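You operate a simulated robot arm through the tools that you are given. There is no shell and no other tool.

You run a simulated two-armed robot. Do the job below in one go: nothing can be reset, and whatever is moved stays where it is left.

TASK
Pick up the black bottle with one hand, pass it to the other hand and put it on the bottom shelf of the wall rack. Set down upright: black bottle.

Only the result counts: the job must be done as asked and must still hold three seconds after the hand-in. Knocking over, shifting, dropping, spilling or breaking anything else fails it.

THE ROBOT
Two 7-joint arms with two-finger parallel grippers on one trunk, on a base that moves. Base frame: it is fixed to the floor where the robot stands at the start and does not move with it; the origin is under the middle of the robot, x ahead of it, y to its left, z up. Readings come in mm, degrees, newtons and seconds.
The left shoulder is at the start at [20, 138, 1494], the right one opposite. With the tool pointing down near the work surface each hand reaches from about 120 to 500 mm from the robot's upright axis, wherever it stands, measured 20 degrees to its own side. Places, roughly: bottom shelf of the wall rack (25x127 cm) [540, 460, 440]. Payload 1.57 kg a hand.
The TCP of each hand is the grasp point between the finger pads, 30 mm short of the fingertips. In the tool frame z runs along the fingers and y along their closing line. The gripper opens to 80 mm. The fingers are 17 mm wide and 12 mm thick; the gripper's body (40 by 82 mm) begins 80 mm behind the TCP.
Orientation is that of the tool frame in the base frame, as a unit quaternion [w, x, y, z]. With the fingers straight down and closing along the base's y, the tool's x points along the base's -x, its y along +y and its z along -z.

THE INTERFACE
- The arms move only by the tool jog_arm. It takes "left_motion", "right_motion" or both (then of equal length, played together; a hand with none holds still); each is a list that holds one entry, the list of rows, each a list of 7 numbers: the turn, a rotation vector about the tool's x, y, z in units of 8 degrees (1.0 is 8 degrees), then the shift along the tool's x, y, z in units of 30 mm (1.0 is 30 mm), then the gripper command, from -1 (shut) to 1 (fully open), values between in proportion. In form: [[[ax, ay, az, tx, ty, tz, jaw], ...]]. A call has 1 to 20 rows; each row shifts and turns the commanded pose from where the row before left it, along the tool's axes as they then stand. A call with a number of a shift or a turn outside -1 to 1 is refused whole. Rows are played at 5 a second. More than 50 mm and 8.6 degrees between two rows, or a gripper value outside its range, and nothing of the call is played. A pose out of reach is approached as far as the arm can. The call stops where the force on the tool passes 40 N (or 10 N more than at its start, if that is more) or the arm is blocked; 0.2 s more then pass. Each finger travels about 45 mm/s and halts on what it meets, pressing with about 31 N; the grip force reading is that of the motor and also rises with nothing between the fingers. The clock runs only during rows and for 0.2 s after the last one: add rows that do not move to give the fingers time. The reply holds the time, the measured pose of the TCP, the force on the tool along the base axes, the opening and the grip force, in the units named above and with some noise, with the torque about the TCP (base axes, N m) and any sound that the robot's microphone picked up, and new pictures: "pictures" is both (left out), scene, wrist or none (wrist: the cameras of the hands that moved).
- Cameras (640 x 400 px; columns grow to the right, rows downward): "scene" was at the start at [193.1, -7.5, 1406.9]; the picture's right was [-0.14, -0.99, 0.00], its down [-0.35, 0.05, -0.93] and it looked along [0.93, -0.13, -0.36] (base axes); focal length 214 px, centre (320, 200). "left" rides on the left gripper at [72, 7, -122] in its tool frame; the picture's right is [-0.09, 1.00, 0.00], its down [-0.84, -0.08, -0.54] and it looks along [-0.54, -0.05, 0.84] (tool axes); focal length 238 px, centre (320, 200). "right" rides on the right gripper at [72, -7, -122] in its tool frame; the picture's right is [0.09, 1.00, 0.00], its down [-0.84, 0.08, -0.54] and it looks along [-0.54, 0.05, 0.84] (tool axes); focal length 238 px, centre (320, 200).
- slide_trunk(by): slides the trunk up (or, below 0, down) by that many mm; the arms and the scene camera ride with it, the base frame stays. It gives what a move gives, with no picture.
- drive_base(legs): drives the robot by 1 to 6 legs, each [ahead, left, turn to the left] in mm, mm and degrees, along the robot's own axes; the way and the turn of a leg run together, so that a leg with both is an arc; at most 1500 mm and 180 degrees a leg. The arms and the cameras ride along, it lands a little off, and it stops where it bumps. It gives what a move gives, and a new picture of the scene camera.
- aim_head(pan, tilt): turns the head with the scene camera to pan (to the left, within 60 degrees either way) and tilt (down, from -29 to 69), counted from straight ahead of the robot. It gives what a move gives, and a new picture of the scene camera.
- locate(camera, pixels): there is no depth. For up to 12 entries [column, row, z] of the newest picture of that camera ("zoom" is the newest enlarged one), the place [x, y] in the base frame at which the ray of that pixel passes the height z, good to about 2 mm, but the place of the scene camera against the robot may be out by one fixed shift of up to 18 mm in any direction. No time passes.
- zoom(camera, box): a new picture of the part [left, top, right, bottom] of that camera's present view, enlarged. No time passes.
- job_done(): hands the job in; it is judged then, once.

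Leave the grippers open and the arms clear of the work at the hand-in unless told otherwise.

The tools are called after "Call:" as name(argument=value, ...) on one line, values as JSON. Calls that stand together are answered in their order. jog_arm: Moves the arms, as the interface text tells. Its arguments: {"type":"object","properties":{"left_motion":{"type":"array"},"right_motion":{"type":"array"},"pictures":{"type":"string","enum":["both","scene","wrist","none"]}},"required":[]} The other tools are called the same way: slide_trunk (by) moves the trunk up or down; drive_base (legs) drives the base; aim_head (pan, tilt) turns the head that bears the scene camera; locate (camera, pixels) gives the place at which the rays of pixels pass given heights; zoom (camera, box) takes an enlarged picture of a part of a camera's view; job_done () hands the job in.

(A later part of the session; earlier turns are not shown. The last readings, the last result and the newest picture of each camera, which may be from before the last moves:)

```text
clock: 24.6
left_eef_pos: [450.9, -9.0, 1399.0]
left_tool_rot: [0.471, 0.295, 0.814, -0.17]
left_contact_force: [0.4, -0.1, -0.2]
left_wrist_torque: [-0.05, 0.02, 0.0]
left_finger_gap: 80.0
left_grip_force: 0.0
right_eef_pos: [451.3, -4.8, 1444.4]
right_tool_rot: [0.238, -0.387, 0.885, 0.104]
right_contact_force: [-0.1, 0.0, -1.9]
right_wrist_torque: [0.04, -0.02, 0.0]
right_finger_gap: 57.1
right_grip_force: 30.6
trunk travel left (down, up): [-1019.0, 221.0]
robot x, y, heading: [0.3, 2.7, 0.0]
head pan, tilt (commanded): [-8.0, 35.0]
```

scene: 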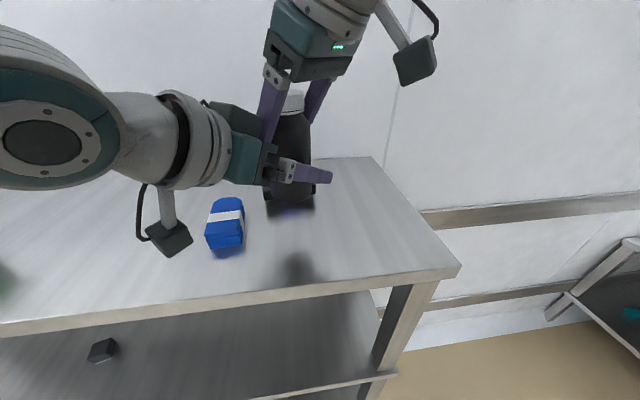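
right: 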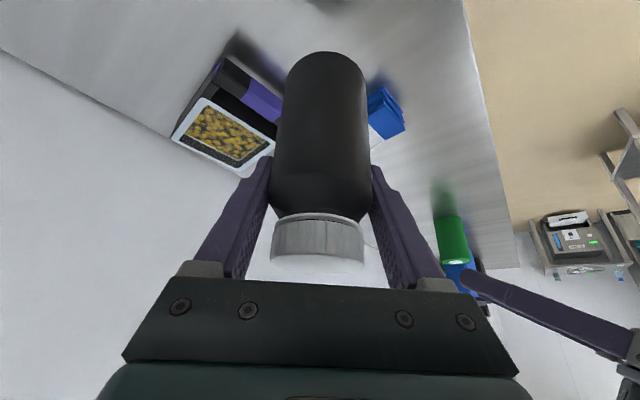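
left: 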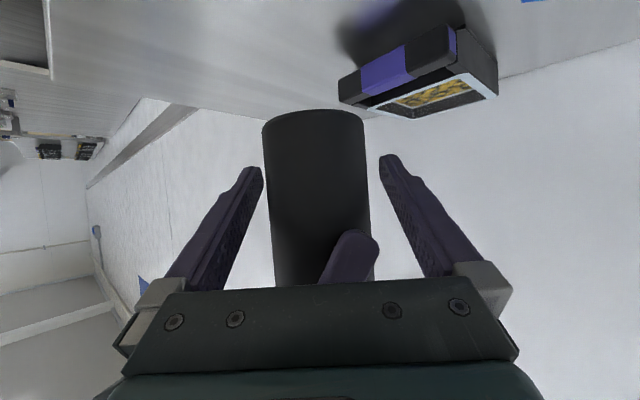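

The bottle body is centred in the left fingers (columns 268–371, centre ≈ 320) with no contact force. Closing the left gripper while the right holds.

Call:
jog_arm(left_motion=[[[0, 0, 0, 0, 0, 0, -1], [0, 0, 0, 0, 0, 0, -1], [0, 0, 0, 0, 0, 0, -1], [0, 0, 0, 0, 0, 0, -1], [0, 0, 0, 0, 0, 0, -1]]], pictures="both")

```text
clock: 25.8
left_eef_pos: [449.0, -8.9, 1398.3]
left_tool_rot: [0.471, 0.294, 0.814, -0.171]
left_contact_force: [-5.1, -7.2, 1.7]
left_wrist_torque: [0.33, 0.02, 0.12]
left_finger_gap: 57.2
left_grip_force: 31.2
right_eef_pos: [451.5, -3.9, 1445.1]
right_tool_rot: [0.239, -0.387, 0.884, 0.103]
right_contact_force: [5.2, 7.0, -4.1]
right_wrist_torque: [-0.02, -0.25, -0.12]
right_finger_gap: 57.5
right_grip_force: 31.1
trunk travel left (down, up): [-1019.0, 221.0]
robot x, y, heading: [-4.0, -1.4, 0.1]
head pan, tilt (commanded): [-8.0, 35.0]
```

scene: 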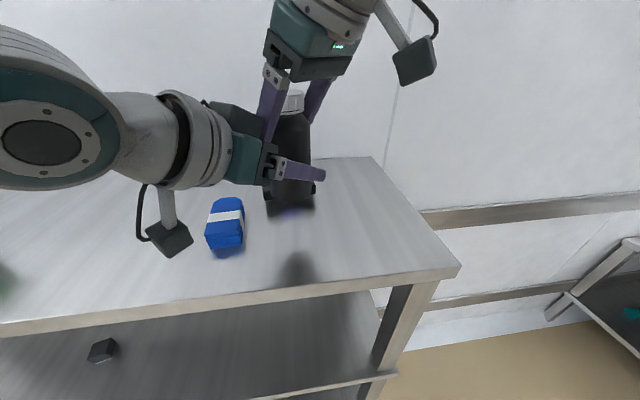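
left: 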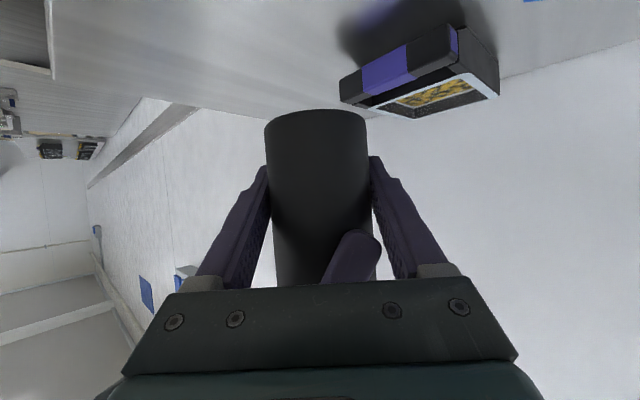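

Both hands hold the bottle (57 mm each) with a small 9 N side load between them. I'll relax that by shifting the left hand 1.5 mm, then open the right gripper to about 70 mm.

Call:
jog_arm(left_motion=[[[0, 0, 0, 0, -0.05, 0, -1], [0, 0, 0, 0, 0, 0, -1], [0, 0, 0, 0, 0, 0, -1], [0, 0, 0, 0, 0, 0, -1], [0, 0, 0, 0, 0, 0, -1], [0, 0, 0, 0, 0, 0, -1]]], right_motion=[[[0, 0, 0, 0, 0, 0, -1], [0, 0, 0, 0, 0, 0, 0.6], [0, 0, 0, 0, 0, 0, 0.75], [0, 0, 0, 0, 0, 0, 0.75], [0, 0, 0, 0, 0, 0, 0.75], [0, 0, 0, 0, 0, 0, 0.75]]], pictures="both")

```text
clock: 27.2
left_eef_pos: [448.7, -8.9, 1397.8]
left_tool_rot: [0.471, 0.293, 0.815, -0.169]
left_contact_force: [-2.0, 8.6, -3.5]
left_wrist_torque: [-0.64, -0.27, -0.26]
left_finger_gap: 57.4
left_grip_force: 31.2
right_eef_pos: [450.8, -5.0, 1444.4]
right_tool_rot: [0.237, -0.387, 0.885, 0.104]
right_contact_force: [1.5, -8.0, 2.2]
right_wrist_torque: [0.19, 0.2, 0.3]
right_finger_gap: 63.2
right_grip_force: 0.0
trunk travel left (down, up): [-1019.0, 221.0]
robot x, y, heading: [-1.4, -0.9, 0.1]
head pan, tilt (commanded): [-8.0, 35.0]
```

scene: 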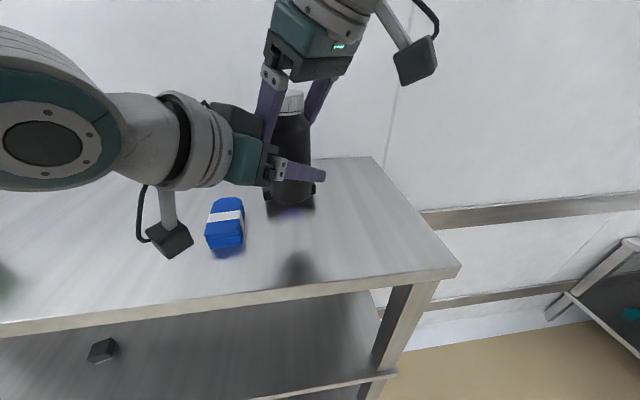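
right: 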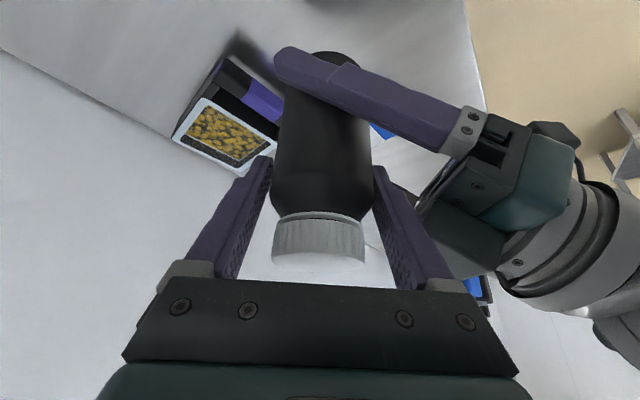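
left: 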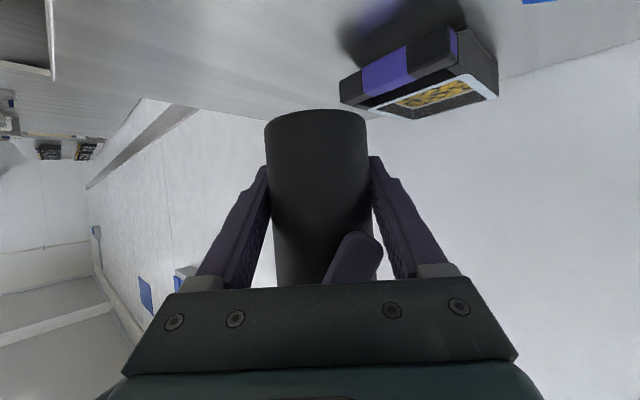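

The right gripper only opened to 63 mm, and both hands show about 8 N: the right hand's front finger is touching the left gripper's palm. The bottle needs only 57 mm, so I'll stop opening, ease the right hand 1.5 mm away from the palm, and begin a slow retreat along its own fingers.

Call:
jog_arm(left_motion=[[[0, 0, 0, 0, 0, 0, -1], [0, 0, 0, 0, 0, 0, -1], [0, 0, 0, 0, 0, 0, -1], [0, 0, 0, 0, 0, 0, -1]]], right_motion=[[[0, 0, 0, 0, -0.05, 0, 0.56], [0, 0, 0, 0, 0, -0.2, 0.56], [0, 0, 0, 0, 0, -0.2, 0.56], [0, 0, 0, 0, 0, 0, 0.56]]], pictures="both")

```text
clock: 28.2
left_eef_pos: [448.8, -9.7, 1398.0]
left_tool_rot: [0.47, 0.295, 0.814, -0.171]
left_contact_force: [0.2, -0.1, -0.4]
left_wrist_torque: [-0.06, -0.05, -0.01]
left_finger_gap: 57.3
left_grip_force: 31.4
right_eef_pos: [447.1, -8.5, 1453.5]
right_tool_rot: [0.239, -0.387, 0.884, 0.104]
right_contact_force: [0.7, 0.1, -0.6]
right_wrist_torque: [-0.04, -0.01, 0.02]
right_finger_gap: 62.0
right_grip_force: 0.1
trunk travel left (down, up): [-1019.0, 221.0]
robot x, y, heading: [-0.7, 0.6, -0.0]
head pan, tilt (commanded): [-8.0, 35.0]
```

scene: 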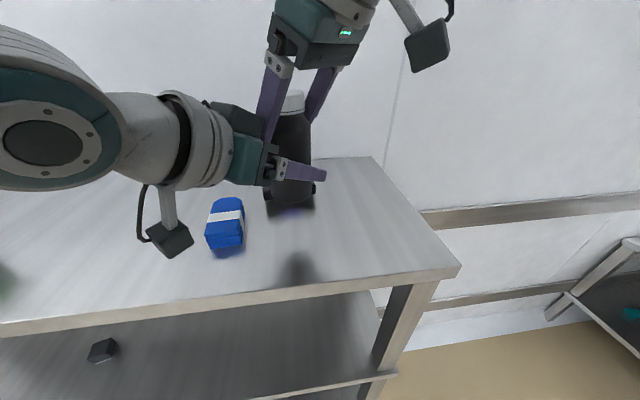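
right: 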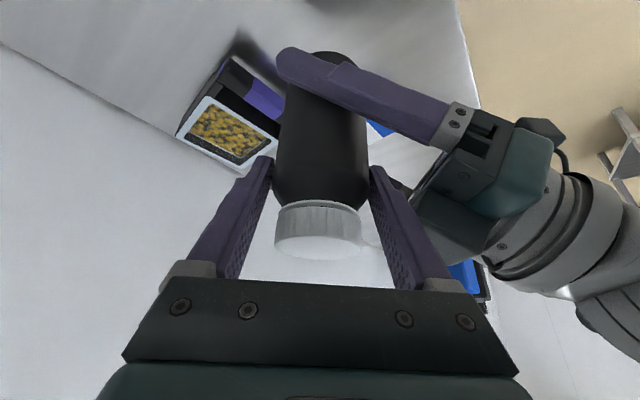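
left: 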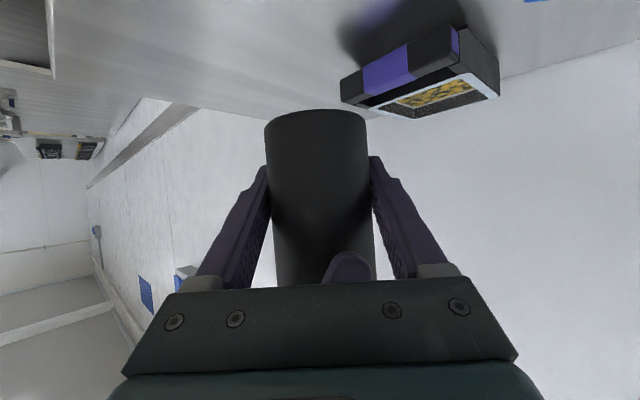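

Contact is gone (forces near zero) and the left hand holds the bottle at 57.3 mm. Continuing the right hand's retreat along its fingers, past the cap.

Call:
jog_arm(right_motion=[[[0, 0, 0, 0, 0, -0.4, 0.56], [0, 0, 0, 0, 0, -0.5, 0.56], [0, 0, 0, 0, 0, -0.6, 0.56], [0, 0, 0, 0, 0, -0.8, 0.56], [0, 0, 0, 0, 0, -0.8, 0.56], [0, 0, 0, 0, 0, -0.8, 0.56], [0, 0, 0, 0, 0, 0, 0.56]]], pictures="both")

```text
clock: 30.0
left_eef_pos: [449.0, -9.4, 1398.2]
left_tool_rot: [0.47, 0.294, 0.815, -0.17]
left_contact_force: [0.4, -0.2, 0.4]
left_wrist_torque: [-0.01, 0.03, 0.01]
left_finger_gap: 57.3
left_grip_force: 30.9
right_eef_pos: [397.5, -49.7, 1529.7]
right_tool_rot: [0.206, -0.392, 0.89, 0.108]
right_contact_force: [-0.2, -0.1, 0.1]
right_wrist_torque: [0.01, -0.03, -0.01]
right_finger_gap: 62.2
right_grip_force: 0.1
trunk travel left (down, up): [-1019.0, 221.0]
robot x, y, heading: [-1.2, -0.4, -0.1]
head pan, tilt (commanded): [-8.0, 35.0]
stopped in row 7 (right hand): the arm was blocked; the commanded pose is now the measured one
```

scene: 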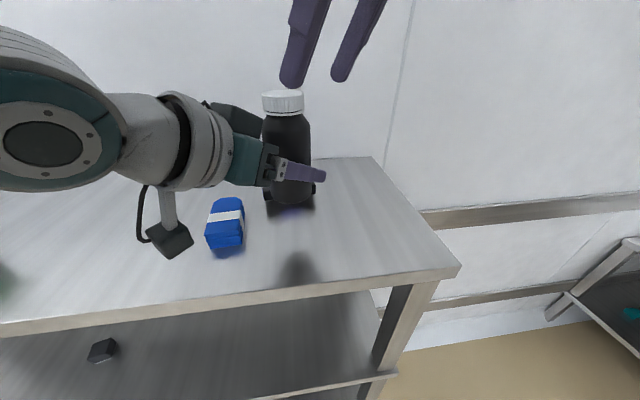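
right: 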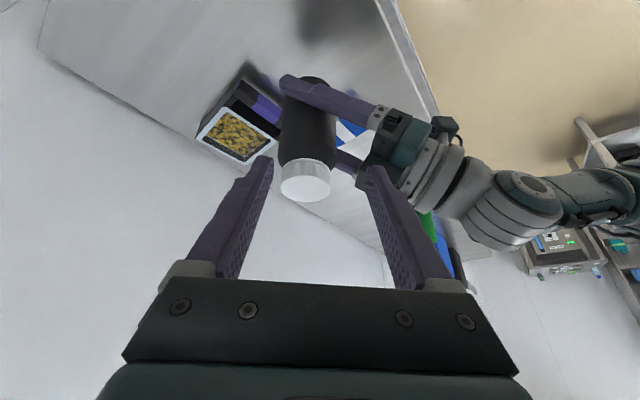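

The left hand now has the bottle alone, and the right hand is free above it at (397,-50,1530); it stopped because the right arm met its own joint or body limit. I'll move the right hand off to the right.

Call:
jog_arm(right_motion=[[[0, 0, 0, 0.526, -0.541, -0.267, 0.56], [0, 0, 0, 0.526, -0.541, -0.267, 0.56], [0, 0, 0, 0.526, -0.541, -0.267, 0.56], [0, 0, 0, 0.526, -0.541, -0.267, 0.56], [0, 0, 0, 0.526, -0.541, -0.267, 0.56], [0, 0, 0, 0, 0, 0, 0.56]]], pictures="scene")

```text
clock: 31.4
left_eef_pos: [449.7, -9.9, 1398.4]
left_tool_rot: [0.471, 0.294, 0.815, -0.169]
left_contact_force: [-0.7, 0.7, 0.3]
left_wrist_torque: [0.0, 0.0, -0.02]
left_finger_gap: 57.3
left_grip_force: 31.2
right_eef_pos: [398.8, -121.4, 1527.0]
right_tool_rot: [0.209, -0.391, 0.89, 0.108]
right_contact_force: [0.1, 0.4, 0.0]
right_wrist_torque: [-0.01, 0.03, 0.0]
right_finger_gap: 62.5
right_grip_force: 0.2
right hand out of reach, approached as far as the arm can: row 4, 5
trunk travel left (down, up): [-1019.0, 221.0]
robot x, y, heading: [0.2, -3.0, -0.0]
head pan, tilt (commanded): [-8.0, 35.0]
```

scene: 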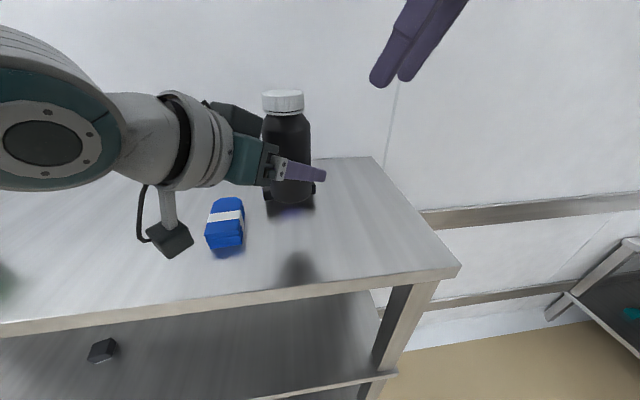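

Right hand is clear of the bottle. Now I'll turn it back to face straight ahead (undo the 47° turn).

Call:
jog_arm(right_motion=[[[0.45, 0, 0.89, 0, 0, 0, 0.56], [0.45, 0, 0.89, 0, 0, 0, 0.56], [0.45, 0, 0.89, 0, 0, 0, 0.56], [0.45, 0, 0.89, 0, 0, 0, 0.56], [0.45, 0, 0.89, 0, 0, 0, 0.56], [0.45, 0, 0.89, 0, 0, 0, 0.56], [0, 0, 0, 0, 0, 0, 0.56]]], pictures="scene")

```text
clock: 33.0
left_eef_pos: [449.2, -8.1, 1397.6]
left_tool_rot: [0.47, 0.293, 0.815, -0.169]
left_contact_force: [-0.3, -1.0, -0.3]
left_wrist_torque: [-0.02, -0.02, 0.0]
left_finger_gap: 57.5
left_grip_force: 30.5
right_eef_pos: [397.3, -123.5, 1522.6]
right_tool_rot: [0.218, 0.002, 0.976, 0.01]
right_contact_force: [0.1, -0.6, 0.4]
right_wrist_torque: [-0.02, 0.02, 0.03]
right_finger_gap: 62.5
right_grip_force: 0.0
trunk travel left (down, up): [-1019.0, 221.0]
robot x, y, heading: [0.9, 2.2, 0.1]
head pan, tilt (commanded): [-8.0, 35.0]
```

scene: 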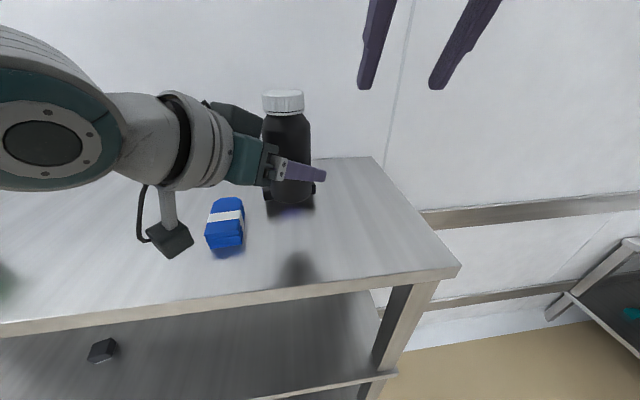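

Next I'll return the right hand to a tucked pose like the starting one: fingers down-and-back, further right and back.

Call:
jog_arm(right_motion=[[[0, 0.96, 0, 0, -0.6, 0, 0.56], [0, 0.96, 0, 0, -0.6, 0, 0.56], [0, 0.96, 0, 0, -0.6, 0, 0.56], [0, 0.96, 0, 0, -0.6, 0, 0.56], [0, 0.96, 0, 0, -0.6, 0, 0.56], [0, 0.96, 0, 0, -0.6, 0, 0.56], [0, 0.96, 0, 0, -0.4, 0, 0.56], [0, 0, 0, 0.73, 0, 0.4, 0.56], [0, 0, 0, 0.73, 0, 0.4, 0.56], [0, 0, 0, 0.73, 0, 0.4, 0.56], [0, 0, 0, 0.73, 0, 0.4, 0.56], [0, 0, 0, 0.73, 0, 0.4, 0.56], [0, 0, 0, 0, 0, 0, 0.56]]], pictures="both")

```text
clock: 34.7
left_eef_pos: [446.5, -8.7, 1396.8]
left_tool_rot: [0.47, 0.294, 0.815, -0.17]
left_contact_force: [0.3, -0.2, 0.4]
left_wrist_torque: [-0.01, -0.01, 0.0]
left_finger_gap: 57.5
left_grip_force: 31.2
right_eef_pos: [345.0, -233.0, 1458.7]
right_tool_rot: [-0.321, -0.006, 0.947, 0.008]
right_contact_force: [0.0, -0.2, -0.4]
right_wrist_torque: [0.0, -0.01, 0.03]
right_finger_gap: 62.5
right_grip_force: 0.1
right hand out of reach, approached as far as the arm can: row 7
trunk travel left (down, up): [-1019.0, 221.0]
robot x, y, heading: [-2.3, 0.3, -0.1]
head pan, tilt (commanded): [-8.0, 35.0]
stopped in row 8 (right hand): the arm was blocked; the commanded pose is now the measured one
```

scene: 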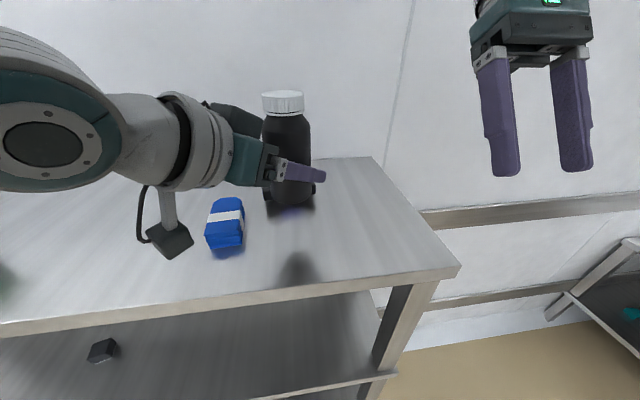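
right: 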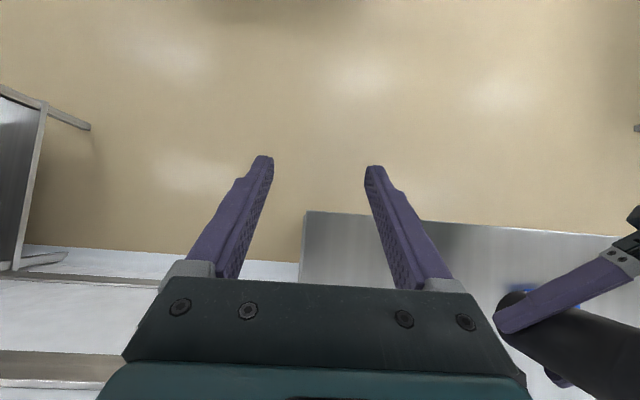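

The right hand stopped at (345,-233) tilted too far back, and in this pose its body juts forward over the rack, which would be in the way when lowering. I'll point it straight down instead and pull it back toward the robot.

Call:
jog_arm(right_motion=[[[0, -1, 0, 0, 0, 0, 0.56], [0, -1, 0, 0, 0, 0, 0.56], [0, -1, 0, 0, 0, 0, 0.56], [0, -1, 0, 0, 0, 0, 0.56], [0, -0.67, 0, 0, 0, 0, 0.56], [0, 0, 0, 0.8, -0.2, 0, 0.56], [0, 0, 0, 0.8, -0.2, 0, 0.56], [0, 0, 0, 0.8, -0.2, 0, 0.56], [0, 0, 0, 0.8, -0.2, 0, 0.56], [0, 0, 0, 0, 0, 0, 0.56]]], pictures="both")

```text
clock: 35.4
left_eef_pos: [448.7, -10.3, 1397.9]
left_tool_rot: [0.47, 0.294, 0.815, -0.17]
left_contact_force: [0.6, -0.7, 0.4]
left_wrist_torque: [-0.02, 0.01, -0.01]
left_finger_gap: 57.2
left_grip_force: 31.2
right_eef_pos: [315.6, -227.9, 1415.2]
right_tool_rot: [-0.229, -0.013, 0.973, 0.003]
right_contact_force: [0.0, 0.3, 0.4]
right_wrist_torque: [0.0, -0.02, 0.01]
right_finger_gap: 62.3
right_grip_force: 0.2
trunk travel left (down, up): [-1019.0, 221.0]
robot x, y, heading: [-2.1, -1.0, -0.0]
head pan, tilt (commanded): [-8.0, 35.0]
stopped in row 3 (right hand): the arm was blocked; the commanded pose is now the measured one
```

scene: 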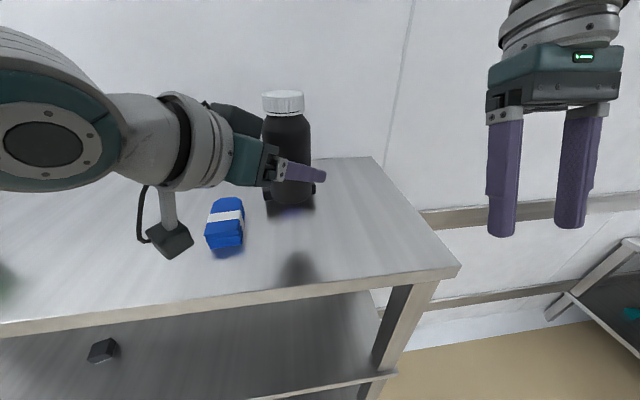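
right: 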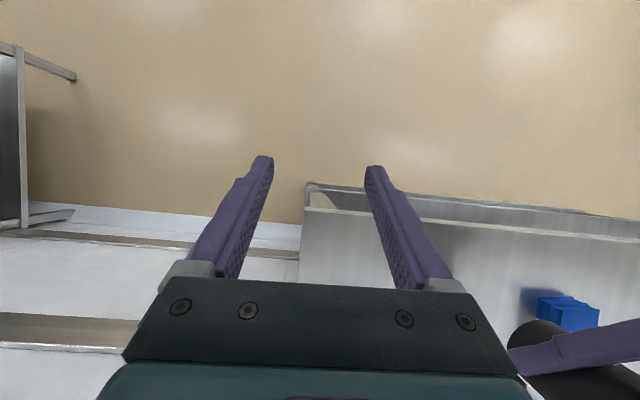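

The right arm moved down and back as it changed its joint configuration and then stopped; nothing was touched (force ≈0). I'll continue in smaller steps and see where it settles.

Call:
jog_arm(right_motion=[[[0, 0, 0, 0, 0, 0, 0.56], [0, 0, 0, 0, 0, 0, 0.56], [0, -0.4, 0, 0, 0, 0, 0.56], [0, -0.4, 0, 0, 0, 0, 0.56], [0, -0.4, 0, 0, 0, 0, 0.56], [0, -0.4, 0, 0, 0, 0, 0.56]]], pictures="scene")

```text
clock: 36.8
left_eef_pos: [449.2, -9.3, 1398.0]
left_tool_rot: [0.47, 0.294, 0.814, -0.171]
left_contact_force: [-0.3, 0.3, 0.0]
left_wrist_torque: [0.02, -0.03, 0.02]
left_finger_gap: 57.3
left_grip_force: 30.8
right_eef_pos: [315.6, -229.2, 1415.4]
right_tool_rot: [-0.117, -0.012, 0.993, 0.005]
right_contact_force: [0.2, -0.2, -0.3]
right_wrist_torque: [-0.01, -0.01, -0.01]
right_finger_gap: 62.4
right_grip_force: 0.1
trunk travel left (down, up): [-1019.0, 221.0]
robot x, y, heading: [1.0, -1.8, -0.1]
head pan, tilt (commanded): [-8.0, 35.0]
```

scene: 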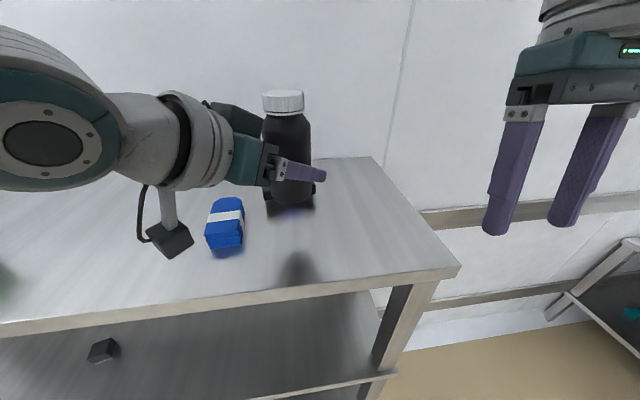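

That works normally now (tool 13° from straight down, position steady). Continuing: straighten to vertical while pulling back and to the right in moderate steps.

Call:
jog_arm(right_motion=[[[0, -0.4, 0, 0.5, -0.4, 0, 0.56], [0, -0.4, 0, 0.5, -0.4, 0, 0.56], [0, -0.4, 0, 0.5, -0.4, 0, 0.56], [0, -0.4, 0, 0.5, -0.4, 0, 0.56], [0, 0, 0, 0.5, 0, 0, 0.56], [0, 0, 0, 0.5, 0, 0, 0.56], [0, 0, 0, 0, 0, 0, 0.56]]], pictures="both")

```text
clock: 38.4
left_eef_pos: [449.5, -9.9, 1397.7]
left_tool_rot: [0.47, 0.294, 0.815, -0.17]
left_contact_force: [0.3, 0.4, 0.8]
left_wrist_torque: [-0.03, 0.02, -0.02]
left_finger_gap: 57.4
left_grip_force: 31.4
right_eef_pos: [227.9, -279.5, 1424.6]
right_tool_rot: [-0.006, -0.011, 1.0, 0.006]
right_contact_force: [0.3, -0.6, -0.2]
right_wrist_torque: [0.03, -0.02, 0.03]
right_finger_gap: 62.8
right_grip_force: 0.1
trunk travel left (down, up): [-1019.0, 221.0]
robot x, y, heading: [2.7, 1.5, -0.0]
head pan, tilt (commanded): [-8.0, 35.0]
```

scene: 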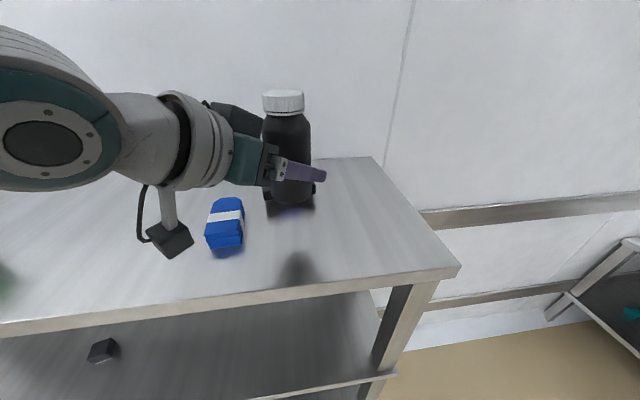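
right: 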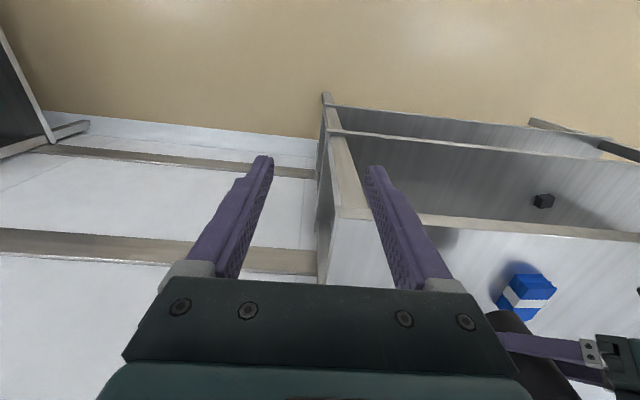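

The right hand is tucked straight down at (228,-280). Now I'll back the base 260 mm straight away from the rack so both arms and the bottle come clear of the rack front.

Call:
drive_base(legs=[[-260, 0, 0]])

```text
clock: 40.2
left_eef_pos: [189.3, -10.7, 1398.6]
left_tool_rot: [0.47, 0.295, 0.814, -0.171]
left_contact_force: [0.3, -0.3, 0.6]
left_wrist_torque: [0.04, 0.02, 0.0]
left_finger_gap: 57.3
left_grip_force: 31.0
right_eef_pos: [-31.0, -279.4, 1423.9]
right_tool_rot: [-0.006, -0.01, 1.0, 0.006]
right_contact_force: [0.5, -0.2, -0.2]
right_wrist_torque: [0.01, -0.01, -0.01]
right_finger_gap: 62.7
right_grip_force: 0.1
trunk travel left (down, up): [-1019.0, 221.0]
robot x, y, heading: [-260.8, 2.5, -0.0]
head pan, tilt (commanded): [-8.0, 35.0]
```

scene: 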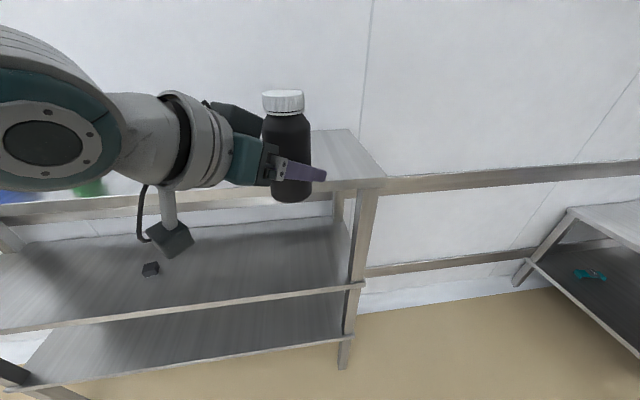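

We're 260 mm back, and the bottom shelf is visible below (front edge about (20,387)–(340,345)). Now I'll turn the left hand back to straight ahead, keeping the bottle upright.

Call:
jog_arm(left_motion=[[[-0.866, 0, -0.5, 0, 0, 0, -1], [-0.866, 0, -0.5, 0, 0, 0, -1], [-0.866, 0, -0.5, 0, 0, 0, -1], [-0.866, 0, -0.5, 0, 0, 0, -1], [-0.82, 0, -0.475, 0, 0, 0, -1], [0, 0, 0, 0, 0, 0, -1]]], pictures="both")

```text
clock: 41.6
left_eef_pos: [190.9, -11.2, 1397.9]
left_tool_rot: [0.5, 0.001, 0.866, -0.001]
left_contact_force: [-0.6, 1.0, -0.6]
left_wrist_torque: [-0.04, -0.02, 0.01]
left_finger_gap: 56.9
left_grip_force: 30.4
right_eef_pos: [-32.5, -279.7, 1425.0]
right_tool_rot: [-0.006, -0.01, 1.0, 0.006]
right_contact_force: [0.0, -0.3, 0.0]
right_wrist_torque: [-0.01, 0.01, -0.02]
right_finger_gap: 62.4
right_grip_force: 0.2
trunk travel left (down, up): [-1019.0, 221.0]
robot x, y, heading: [-258.8, -2.9, 0.0]
head pan, tilt (commanded): [-8.0, 35.0]
```

scene: 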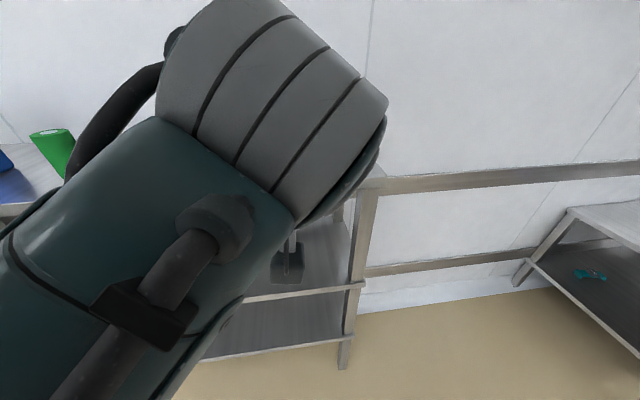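
left: 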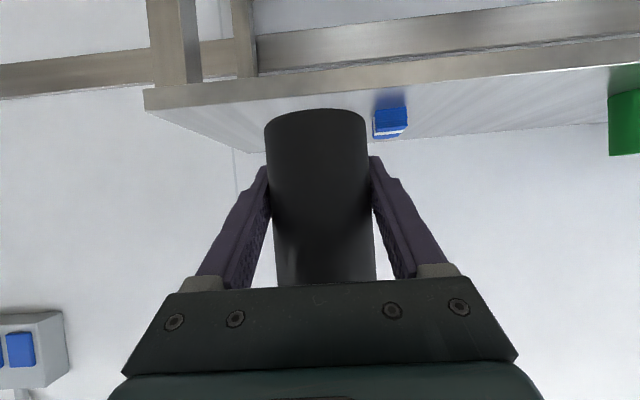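

Left hand faces straight ahead with the bottle upright. Its forearm now blocks the head camera, so I'll shift the hand 120 mm to the left.

Call:
jog_arm(left_motion=[[[0, 0, 0, 0, 0.8, 0, -1], [0, 0, 0, 0, 0.8, 0, -1], [0, 0, 0, 0, 0.8, 0, -1], [0, 0, 0, 0, 0.8, 0, -1], [0, 0, 0, 0, 0.8, 0, -1], [0, 0, 0, 0, 0, 0, -1]]], pictures="scene")

Call:
aim_head(pan=-20, tilt=40)

```text
clock: 43.0
left_eef_pos: [189.9, 108.7, 1398.1]
left_tool_rot: [0.5, 0.002, 0.866, -0.002]
left_contact_force: [0.3, 0.2, 1.1]
left_wrist_torque: [0.0, 0.0, 0.02]
left_finger_gap: 57.2
left_grip_force: 31.3
right_eef_pos: [-31.1, -280.0, 1425.0]
right_tool_rot: [-0.006, -0.011, 1.0, 0.006]
right_contact_force: [0.0, 0.8, 0.8]
right_wrist_torque: [-0.01, -0.01, 0.0]
right_finger_gap: 62.5
right_grip_force: 0.0
trunk travel left (down, up): [-1019.0, 221.0]
robot x, y, heading: [-256.9, 1.8, -0.0]
head pan, tilt (commanded): [-8.0, 35.0]
```

scene: 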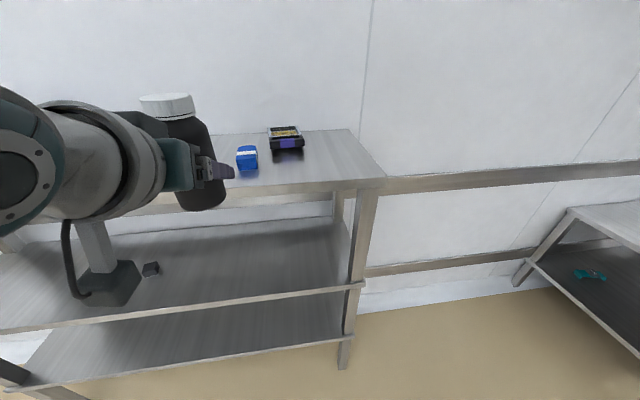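

```text
clock: 43.8
left_eef_pos: [190.1, 109.2, 1399.2]
left_tool_rot: [0.5, 0.002, 0.866, -0.002]
left_contact_force: [-1.1, -0.1, -0.2]
left_wrist_torque: [0.03, -0.01, -0.01]
left_finger_gap: 57.4
left_grip_force: 31.0
right_eef_pos: [-31.5, -278.5, 1423.9]
right_tool_rot: [-0.007, -0.01, 1.0, 0.006]
right_contact_force: [0.1, 0.5, 0.0]
right_wrist_torque: [-0.03, -0.04, -0.04]
right_finger_gap: 62.6
right_grip_force: 0.0
trunk travel left (down, up): [-1019.0, 221.0]
robot x, y, heading: [-255.7, -4.0, 0.1]
head pan, tilt (commanded): [-20.0, 40.0]
```

scene: 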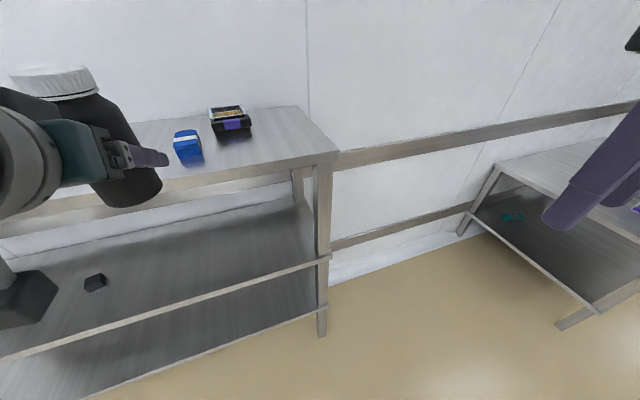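

Both arms are clear of the rack front (bottle front at x≈220, rack at x≈352). I'll lower the trunk 500 mm first, then look.

Call:
slide_trunk(by=-500)

Call:
aim_head(pan=0, tilt=40)

```text
refused: -500 is not a number from -400 to 400
```

```text
clock: 44.6
left_eef_pos: [190.2, 108.3, 1397.4]
left_tool_rot: [0.5, 0.001, 0.866, -0.001]
left_contact_force: [0.4, -1.2, -0.4]
left_wrist_torque: [0.0, -0.02, 0.0]
left_finger_gap: 57.4
left_grip_force: 30.4
right_eef_pos: [-31.1, -279.0, 1424.4]
right_tool_rot: [-0.005, -0.01, 1.0, 0.007]
right_contact_force: [-0.1, 0.4, -0.1]
right_wrist_torque: [0.02, -0.01, -0.03]
right_finger_gap: 62.3
right_grip_force: 0.2
trunk travel left (down, up): [-1019.0, 221.0]
robot x, y, heading: [-261.2, 0.5, -0.1]
head pan, tilt (commanded): [0.0, 40.0]
```

scene: 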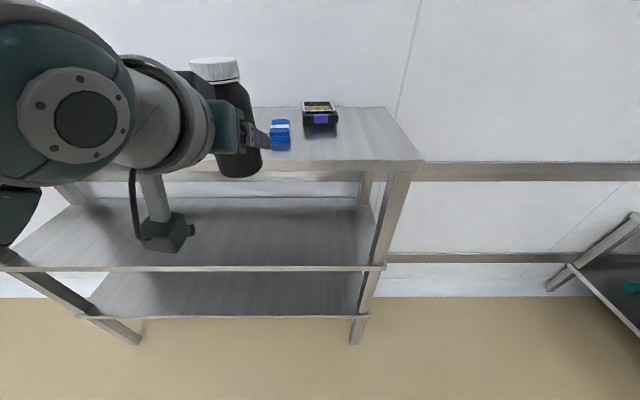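

The trunk moves at most 400 mm per call. Lowering 400 mm.

Call:
slide_trunk(by=-400)

Call:
aim_head(pan=0, tilt=35)

```text
clock: 48.5
left_eef_pos: [189.2, 110.3, 997.7]
left_tool_rot: [0.5, 0.002, 0.866, -0.002]
left_contact_force: [0.5, -0.1, 0.2]
left_wrist_torque: [0.01, 0.0, 0.0]
left_finger_gap: 57.3
left_grip_force: 30.6
right_eef_pos: [-30.6, -279.0, 1024.7]
right_tool_rot: [-0.006, -0.011, 1.0, 0.006]
right_contact_force: [0.2, -0.2, -0.9]
right_wrist_torque: [0.03, -0.02, 0.0]
right_finger_gap: 62.3
right_grip_force: 0.0
trunk travel left (down, up): [-619.0, 621.0]
robot x, y, heading: [-261.7, -0.1, -0.1]
head pan, tilt (commanded): [0.0, 40.0]
```

```text
clock: 49.1
left_eef_pos: [189.4, 109.1, 997.0]
left_tool_rot: [0.5, 0.003, 0.866, -0.002]
left_contact_force: [0.0, 0.3, 0.2]
left_wrist_torque: [0.02, -0.02, 0.01]
left_finger_gap: 57.5
left_grip_force: 31.3
right_eef_pos: [-30.9, -279.6, 1024.0]
right_tool_rot: [-0.006, -0.01, 1.0, 0.006]
right_contact_force: [0.4, -0.1, -0.6]
right_wrist_torque: [0.0, 0.02, 0.01]
right_finger_gap: 62.1
right_grip_force: 0.2
trunk travel left (down, up): [-619.0, 621.0]
robot x, y, heading: [-261.3, -2.1, 0.0]
head pan, tilt (commanded): [0.0, 35.0]
```

scene: 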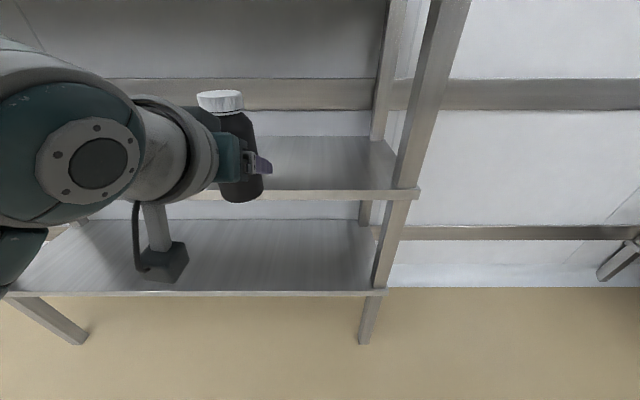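

From here the visible part of the bottom shelf (rows 220–290) looks empty. Lowering another 400 mm.

Call:
slide_trunk(by=-400)

Call:
aim_head(pan=0, tilt=20)

Call:
zoom(camera="left", box=[0, 0, 640, 400])

```text
clock: 52.9
left_eef_pos: [190.0, 110.3, 597.6]
left_tool_rot: [0.5, 0.002, 0.866, -0.002]
left_contact_force: [-0.1, 0.2, -0.3]
left_wrist_torque: [0.0, -0.03, -0.01]
left_finger_gap: 57.3
left_grip_force: 31.0
right_eef_pos: [-31.8, -278.7, 624.8]
right_tool_rot: [-0.007, -0.01, 1.0, 0.006]
right_contact_force: [-0.3, -0.5, -0.7]
right_wrist_torque: [0.01, -0.01, -0.02]
right_finger_gap: 62.4
right_grip_force: 0.1
trunk travel left (down, up): [-219.0, 1021.0]
robot x, y, heading: [-258.9, -3.0, 0.0]
head pan, tilt (commanded): [0.0, 35.0]
```

```text
clock: 53.7
left_eef_pos: [189.9, 109.8, 596.9]
left_tool_rot: [0.5, 0.002, 0.866, -0.002]
left_contact_force: [0.6, 0.0, -0.6]
left_wrist_torque: [0.0, 0.01, 0.01]
left_finger_gap: 56.9
left_grip_force: 30.7
right_eef_pos: [-32.6, -281.0, 623.7]
right_tool_rot: [-0.006, -0.011, 1.0, 0.007]
right_contact_force: [-0.3, -0.8, -0.1]
right_wrist_torque: [0.03, -0.01, 0.02]
right_finger_gap: 62.3
right_grip_force: 0.0
trunk travel left (down, up): [-219.0, 1021.0]
robot x, y, heading: [-256.3, 0.3, 0.1]
head pan, tilt (commanded): [0.0, 20.0]
```

scene: 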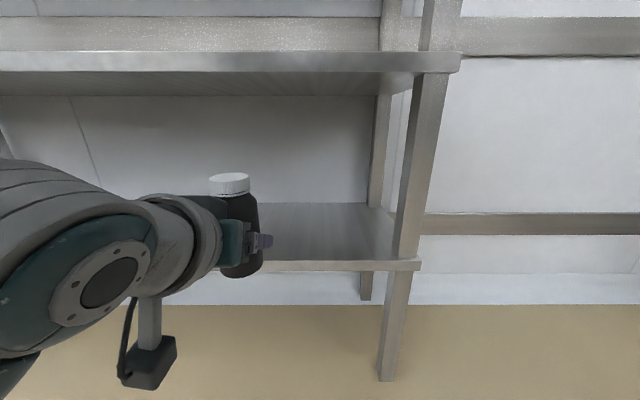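

```text
1.00 times, centred on (320, 200) of left (not enlarged: the box is as wide or as high as the picture)
```

zoom: 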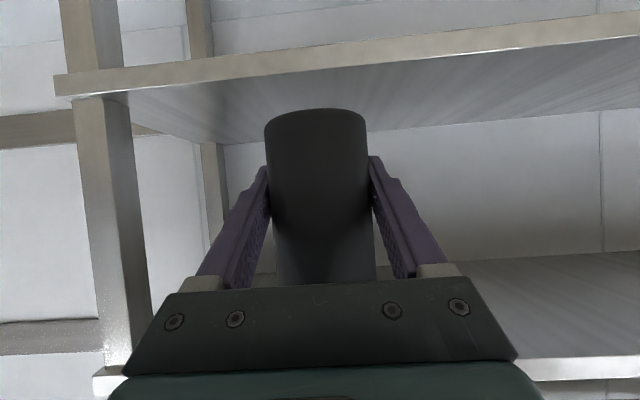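

Now the bottom shelf's front edge is at about row 262 in the scene. I'll measure its front edge, the right leg and the middle shelf's underside edge.

Call:
locate(camera="scene", pixels=[[330, 262, 440], [330, 262, 460], [330, 262, 420], [418, 260, 440], [330, 204, 440], [330, 72, 860], [330, 72, 840], [460, 52, 860]])

Call:
locate(camera="zoom", pixels=[[330, 65, 860], [330, 65, 840], [330, 65, 820], [560, 357, 440], [560, 357, 430], [560, 357, 450], [95, 372, 440], [560, 262, 440]])

Call:
zoom(camera="scene", box=[180, 140, 440, 302])

```text
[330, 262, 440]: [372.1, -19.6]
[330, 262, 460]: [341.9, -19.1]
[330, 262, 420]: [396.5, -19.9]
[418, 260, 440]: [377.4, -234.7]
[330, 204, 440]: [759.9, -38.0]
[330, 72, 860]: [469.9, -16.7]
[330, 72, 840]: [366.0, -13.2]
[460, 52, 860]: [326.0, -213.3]
```

```text
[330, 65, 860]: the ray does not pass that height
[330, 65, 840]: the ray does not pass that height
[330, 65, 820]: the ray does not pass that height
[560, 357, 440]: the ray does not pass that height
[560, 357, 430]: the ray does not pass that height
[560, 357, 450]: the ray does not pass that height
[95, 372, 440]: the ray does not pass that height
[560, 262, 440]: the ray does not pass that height
```

```text
2.46 times, centred on (310, 221) of scene
```

zoom: 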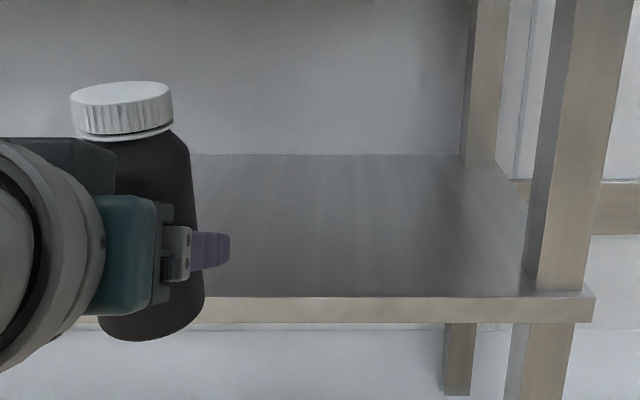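

The left camera image is upside-down (its top is the bottom shelf's front edge at row ~68, its bottom is the middle shelf). I'll retake it and measure with that in mind.

Call:
zoom(camera="left", box=[200, 0, 640, 275])

Call:
zoom(camera="left", box=[0, 0, 640, 400])

Call:
locate(camera="zoom", pixels=[[330, 66, 440], [330, 66, 435], [330, 66, 445], [55, 95, 440], [330, 46, 400], [560, 357, 820], [560, 357, 840], [560, 357, 860], [560, 380, 860]])

```text
1.45 times, centred on (420, 138) of left
```

zoom: 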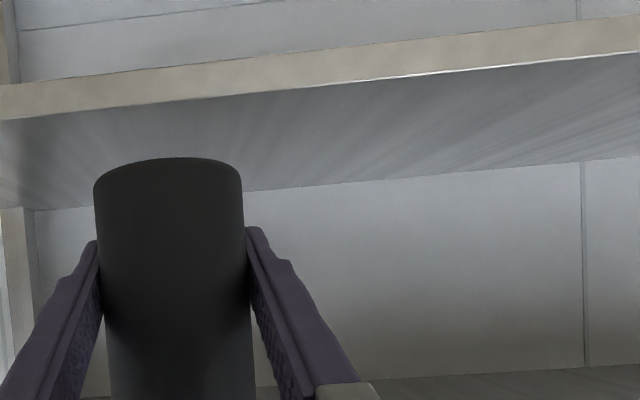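

```text
1.00 times, centred on (320, 200) of left (not enlarged: the box is as wide or as high as the picture)
```

zoom: 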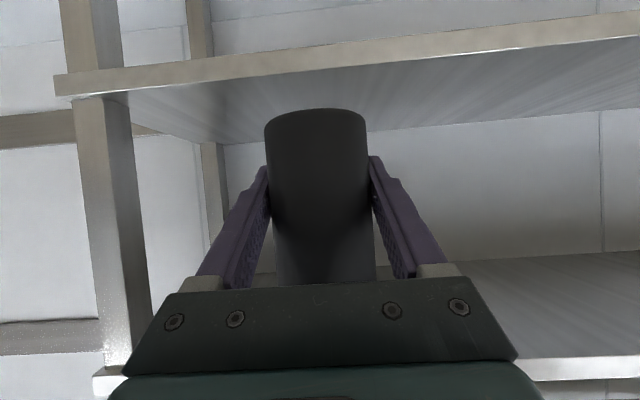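

```text
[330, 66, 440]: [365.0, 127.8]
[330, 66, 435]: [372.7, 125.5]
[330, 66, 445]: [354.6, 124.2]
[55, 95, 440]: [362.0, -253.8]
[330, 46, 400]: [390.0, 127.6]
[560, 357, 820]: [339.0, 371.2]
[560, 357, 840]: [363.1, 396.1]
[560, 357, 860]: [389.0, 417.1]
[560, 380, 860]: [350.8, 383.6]
```

The bottom shelf's front edge is at x≈352–365 and its top surface at z≈446–450. The bottle base is about 39 mm below the left TCP. Before driving in, I'll extend the left hand 70 mm forward so the base can stay farther from the rack.

Call:
jog_arm(left_motion=[[[0, 0, 0, -0.292, 0, 0.505, -1], [0, 0, 0, -0.292, 0, 0.505, -1], [0, 0, 0, -0.292, 0, 0.505, -1], [0, 0, 0, -0.292, 0, 0.505, -1], [0, 0, 0, 0, 0, 0, -1]]], pictures="both")

Call:
slide_trunk(by=-60)

Call:
zoom(camera="left", box=[0, 0, 640, 400])

```text
clock: 54.9
left_eef_pos: [259.2, 109.3, 597.5]
left_tool_rot: [0.5, 0.001, 0.866, -0.001]
left_contact_force: [0.5, 0.5, 0.6]
left_wrist_torque: [0.02, -0.01, -0.02]
left_finger_gap: 57.2
left_grip_force: 30.5
right_eef_pos: [-31.6, -279.7, 624.6]
right_tool_rot: [-0.007, -0.01, 1.0, 0.006]
right_contact_force: [0.1, 0.4, 0.2]
right_wrist_torque: [0.02, -0.01, 0.03]
right_finger_gap: 62.4
right_grip_force: 0.1
trunk travel left (down, up): [-219.0, 1021.0]
robot x, y, heading: [-262.1, 2.4, -0.1]
head pan, tilt (commanded): [0.0, 20.0]
```

scene: 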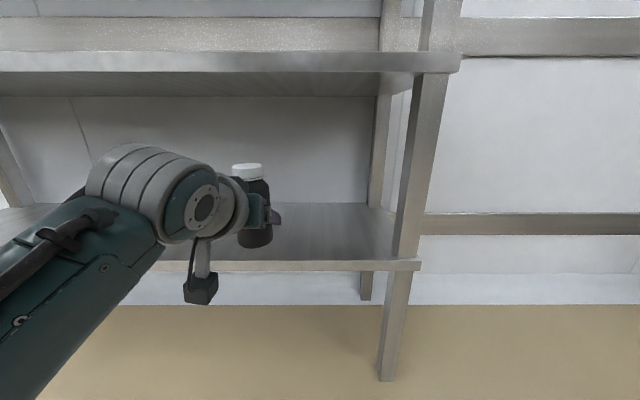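
left: 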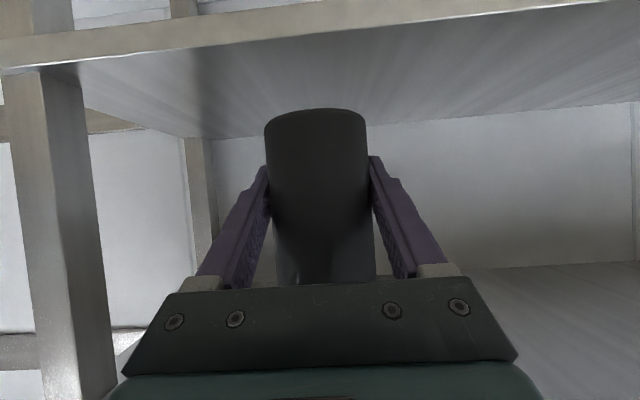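

```text
clock: 55.9
left_eef_pos: [259.5, 109.9, 536.9]
left_tool_rot: [0.5, 0.002, 0.866, -0.002]
left_contact_force: [0.2, 0.2, 0.4]
left_wrist_torque: [-0.04, -0.02, -0.01]
left_finger_gap: 57.4
left_grip_force: 31.0
right_eef_pos: [-30.0, -279.1, 565.8]
right_tool_rot: [-0.006, -0.01, 1.0, 0.006]
right_contact_force: [-0.1, 0.2, 0.1]
right_wrist_torque: [0.03, -0.01, -0.03]
right_finger_gap: 62.4
right_grip_force: 0.0
trunk travel left (down, up): [-159.0, 1081.0]
robot x, y, heading: [-257.3, -1.6, 0.1]
head pan, tilt (commanded): [0.0, 20.0]
```

```text
1.00 times, centred on (320, 200) of left (not enlarged: the box is as wide or as high as the picture)
```

zoom: 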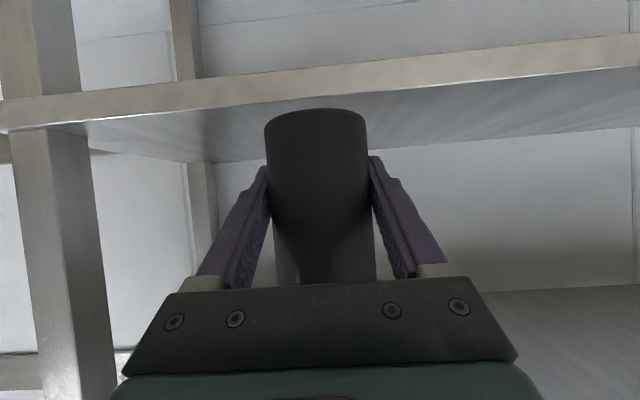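

I'll locate the shelf's front top edge again from this lower position to refine its height by triangulation.

Call:
locate(camera="zoom", pixels=[[250, 107, 440], [250, 107, 445], [250, 107, 450], [450, 85, 440], [450, 85, 445], [450, 85, 450], [315, 107, 497]])

Call:
zoom(camera="left", box=[160, 50, 480, 250])

```text
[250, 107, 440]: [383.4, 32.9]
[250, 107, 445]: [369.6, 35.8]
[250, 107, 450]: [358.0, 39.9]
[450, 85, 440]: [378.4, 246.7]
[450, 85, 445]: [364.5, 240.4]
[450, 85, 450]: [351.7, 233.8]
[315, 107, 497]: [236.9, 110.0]
```

```text
2.00 times, centred on (320, 150) of left
```

zoom: 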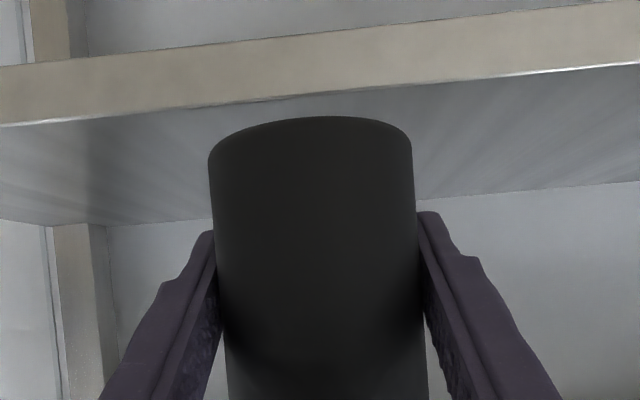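

The shelf surface comes out at z≈450. Before driving in, I'll check that the bottle is upright fore-and-aft using the scene camera.

Call:
zoom(camera="scene", box=[180, 130, 340, 290])

```text
2.50 times, centred on (260, 210) of scene
```

zoom: 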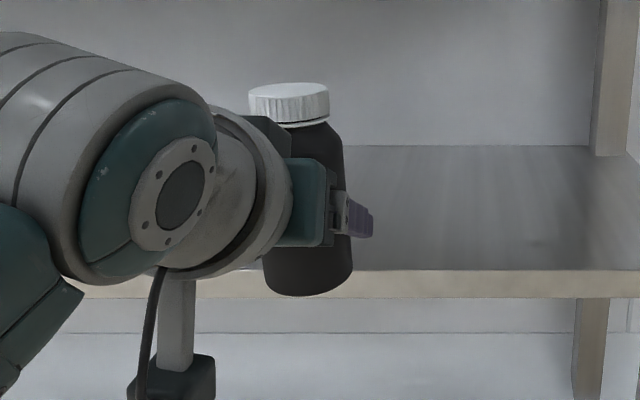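

Call:
locate(camera="zoom", pixels=[[309, 296, 497], [266, 278, 497], [352, 272, 497], [290, 91, 620], [290, 91, 617], [290, 91, 623], [309, 296, 500], [309, 296, 494]])

```text
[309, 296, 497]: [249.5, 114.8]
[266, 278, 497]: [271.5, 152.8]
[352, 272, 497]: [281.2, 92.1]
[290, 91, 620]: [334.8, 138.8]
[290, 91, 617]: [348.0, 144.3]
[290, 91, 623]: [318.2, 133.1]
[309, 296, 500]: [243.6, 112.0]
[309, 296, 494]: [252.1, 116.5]
```

The scene camera can't resolve fore-aft tilt well here, but the lateral view shows the bottle upright, matching the shelf lines. The bottle base is about 47 mm above the shelf level. Driving forward 120 mm first.

Call:
drive_base(legs=[[120, 0, 0]])

Call:
zoom(camera="left", box=[0, 0, 640, 400])

```text
clock: 57.1
left_eef_pos: [376.4, 109.2, 537.0]
left_tool_rot: [0.5, 0.001, 0.866, 0.0]
left_contact_force: [-0.1, -0.3, -0.1]
left_wrist_torque: [0.04, 0.01, 0.0]
left_finger_gap: 57.2
left_grip_force: 30.8
right_eef_pos: [87.0, -280.2, 564.7]
right_tool_rot: [-0.007, -0.011, 1.0, 0.006]
right_contact_force: [-0.5, 0.0, 0.9]
right_wrist_torque: [-0.01, 0.0, -0.04]
right_finger_gap: 62.4
right_grip_force: 0.0
trunk travel left (down, up): [-159.0, 1081.0]
robot x, y, heading: [-141.2, -2.3, 0.0]
head pan, tilt (commanded): [0.0, 20.0]
```

scene: 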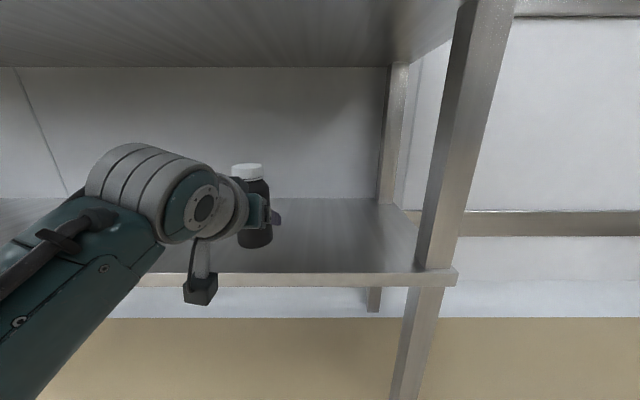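

```text
1.00 times, centred on (320, 200) of left (not enlarged: the box is as wide or as high as the picture)
```

zoom: 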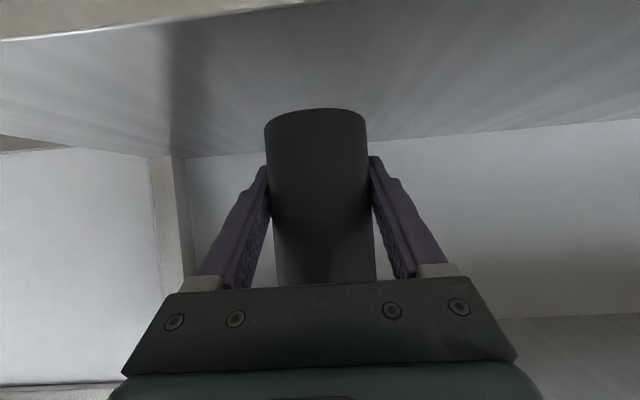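

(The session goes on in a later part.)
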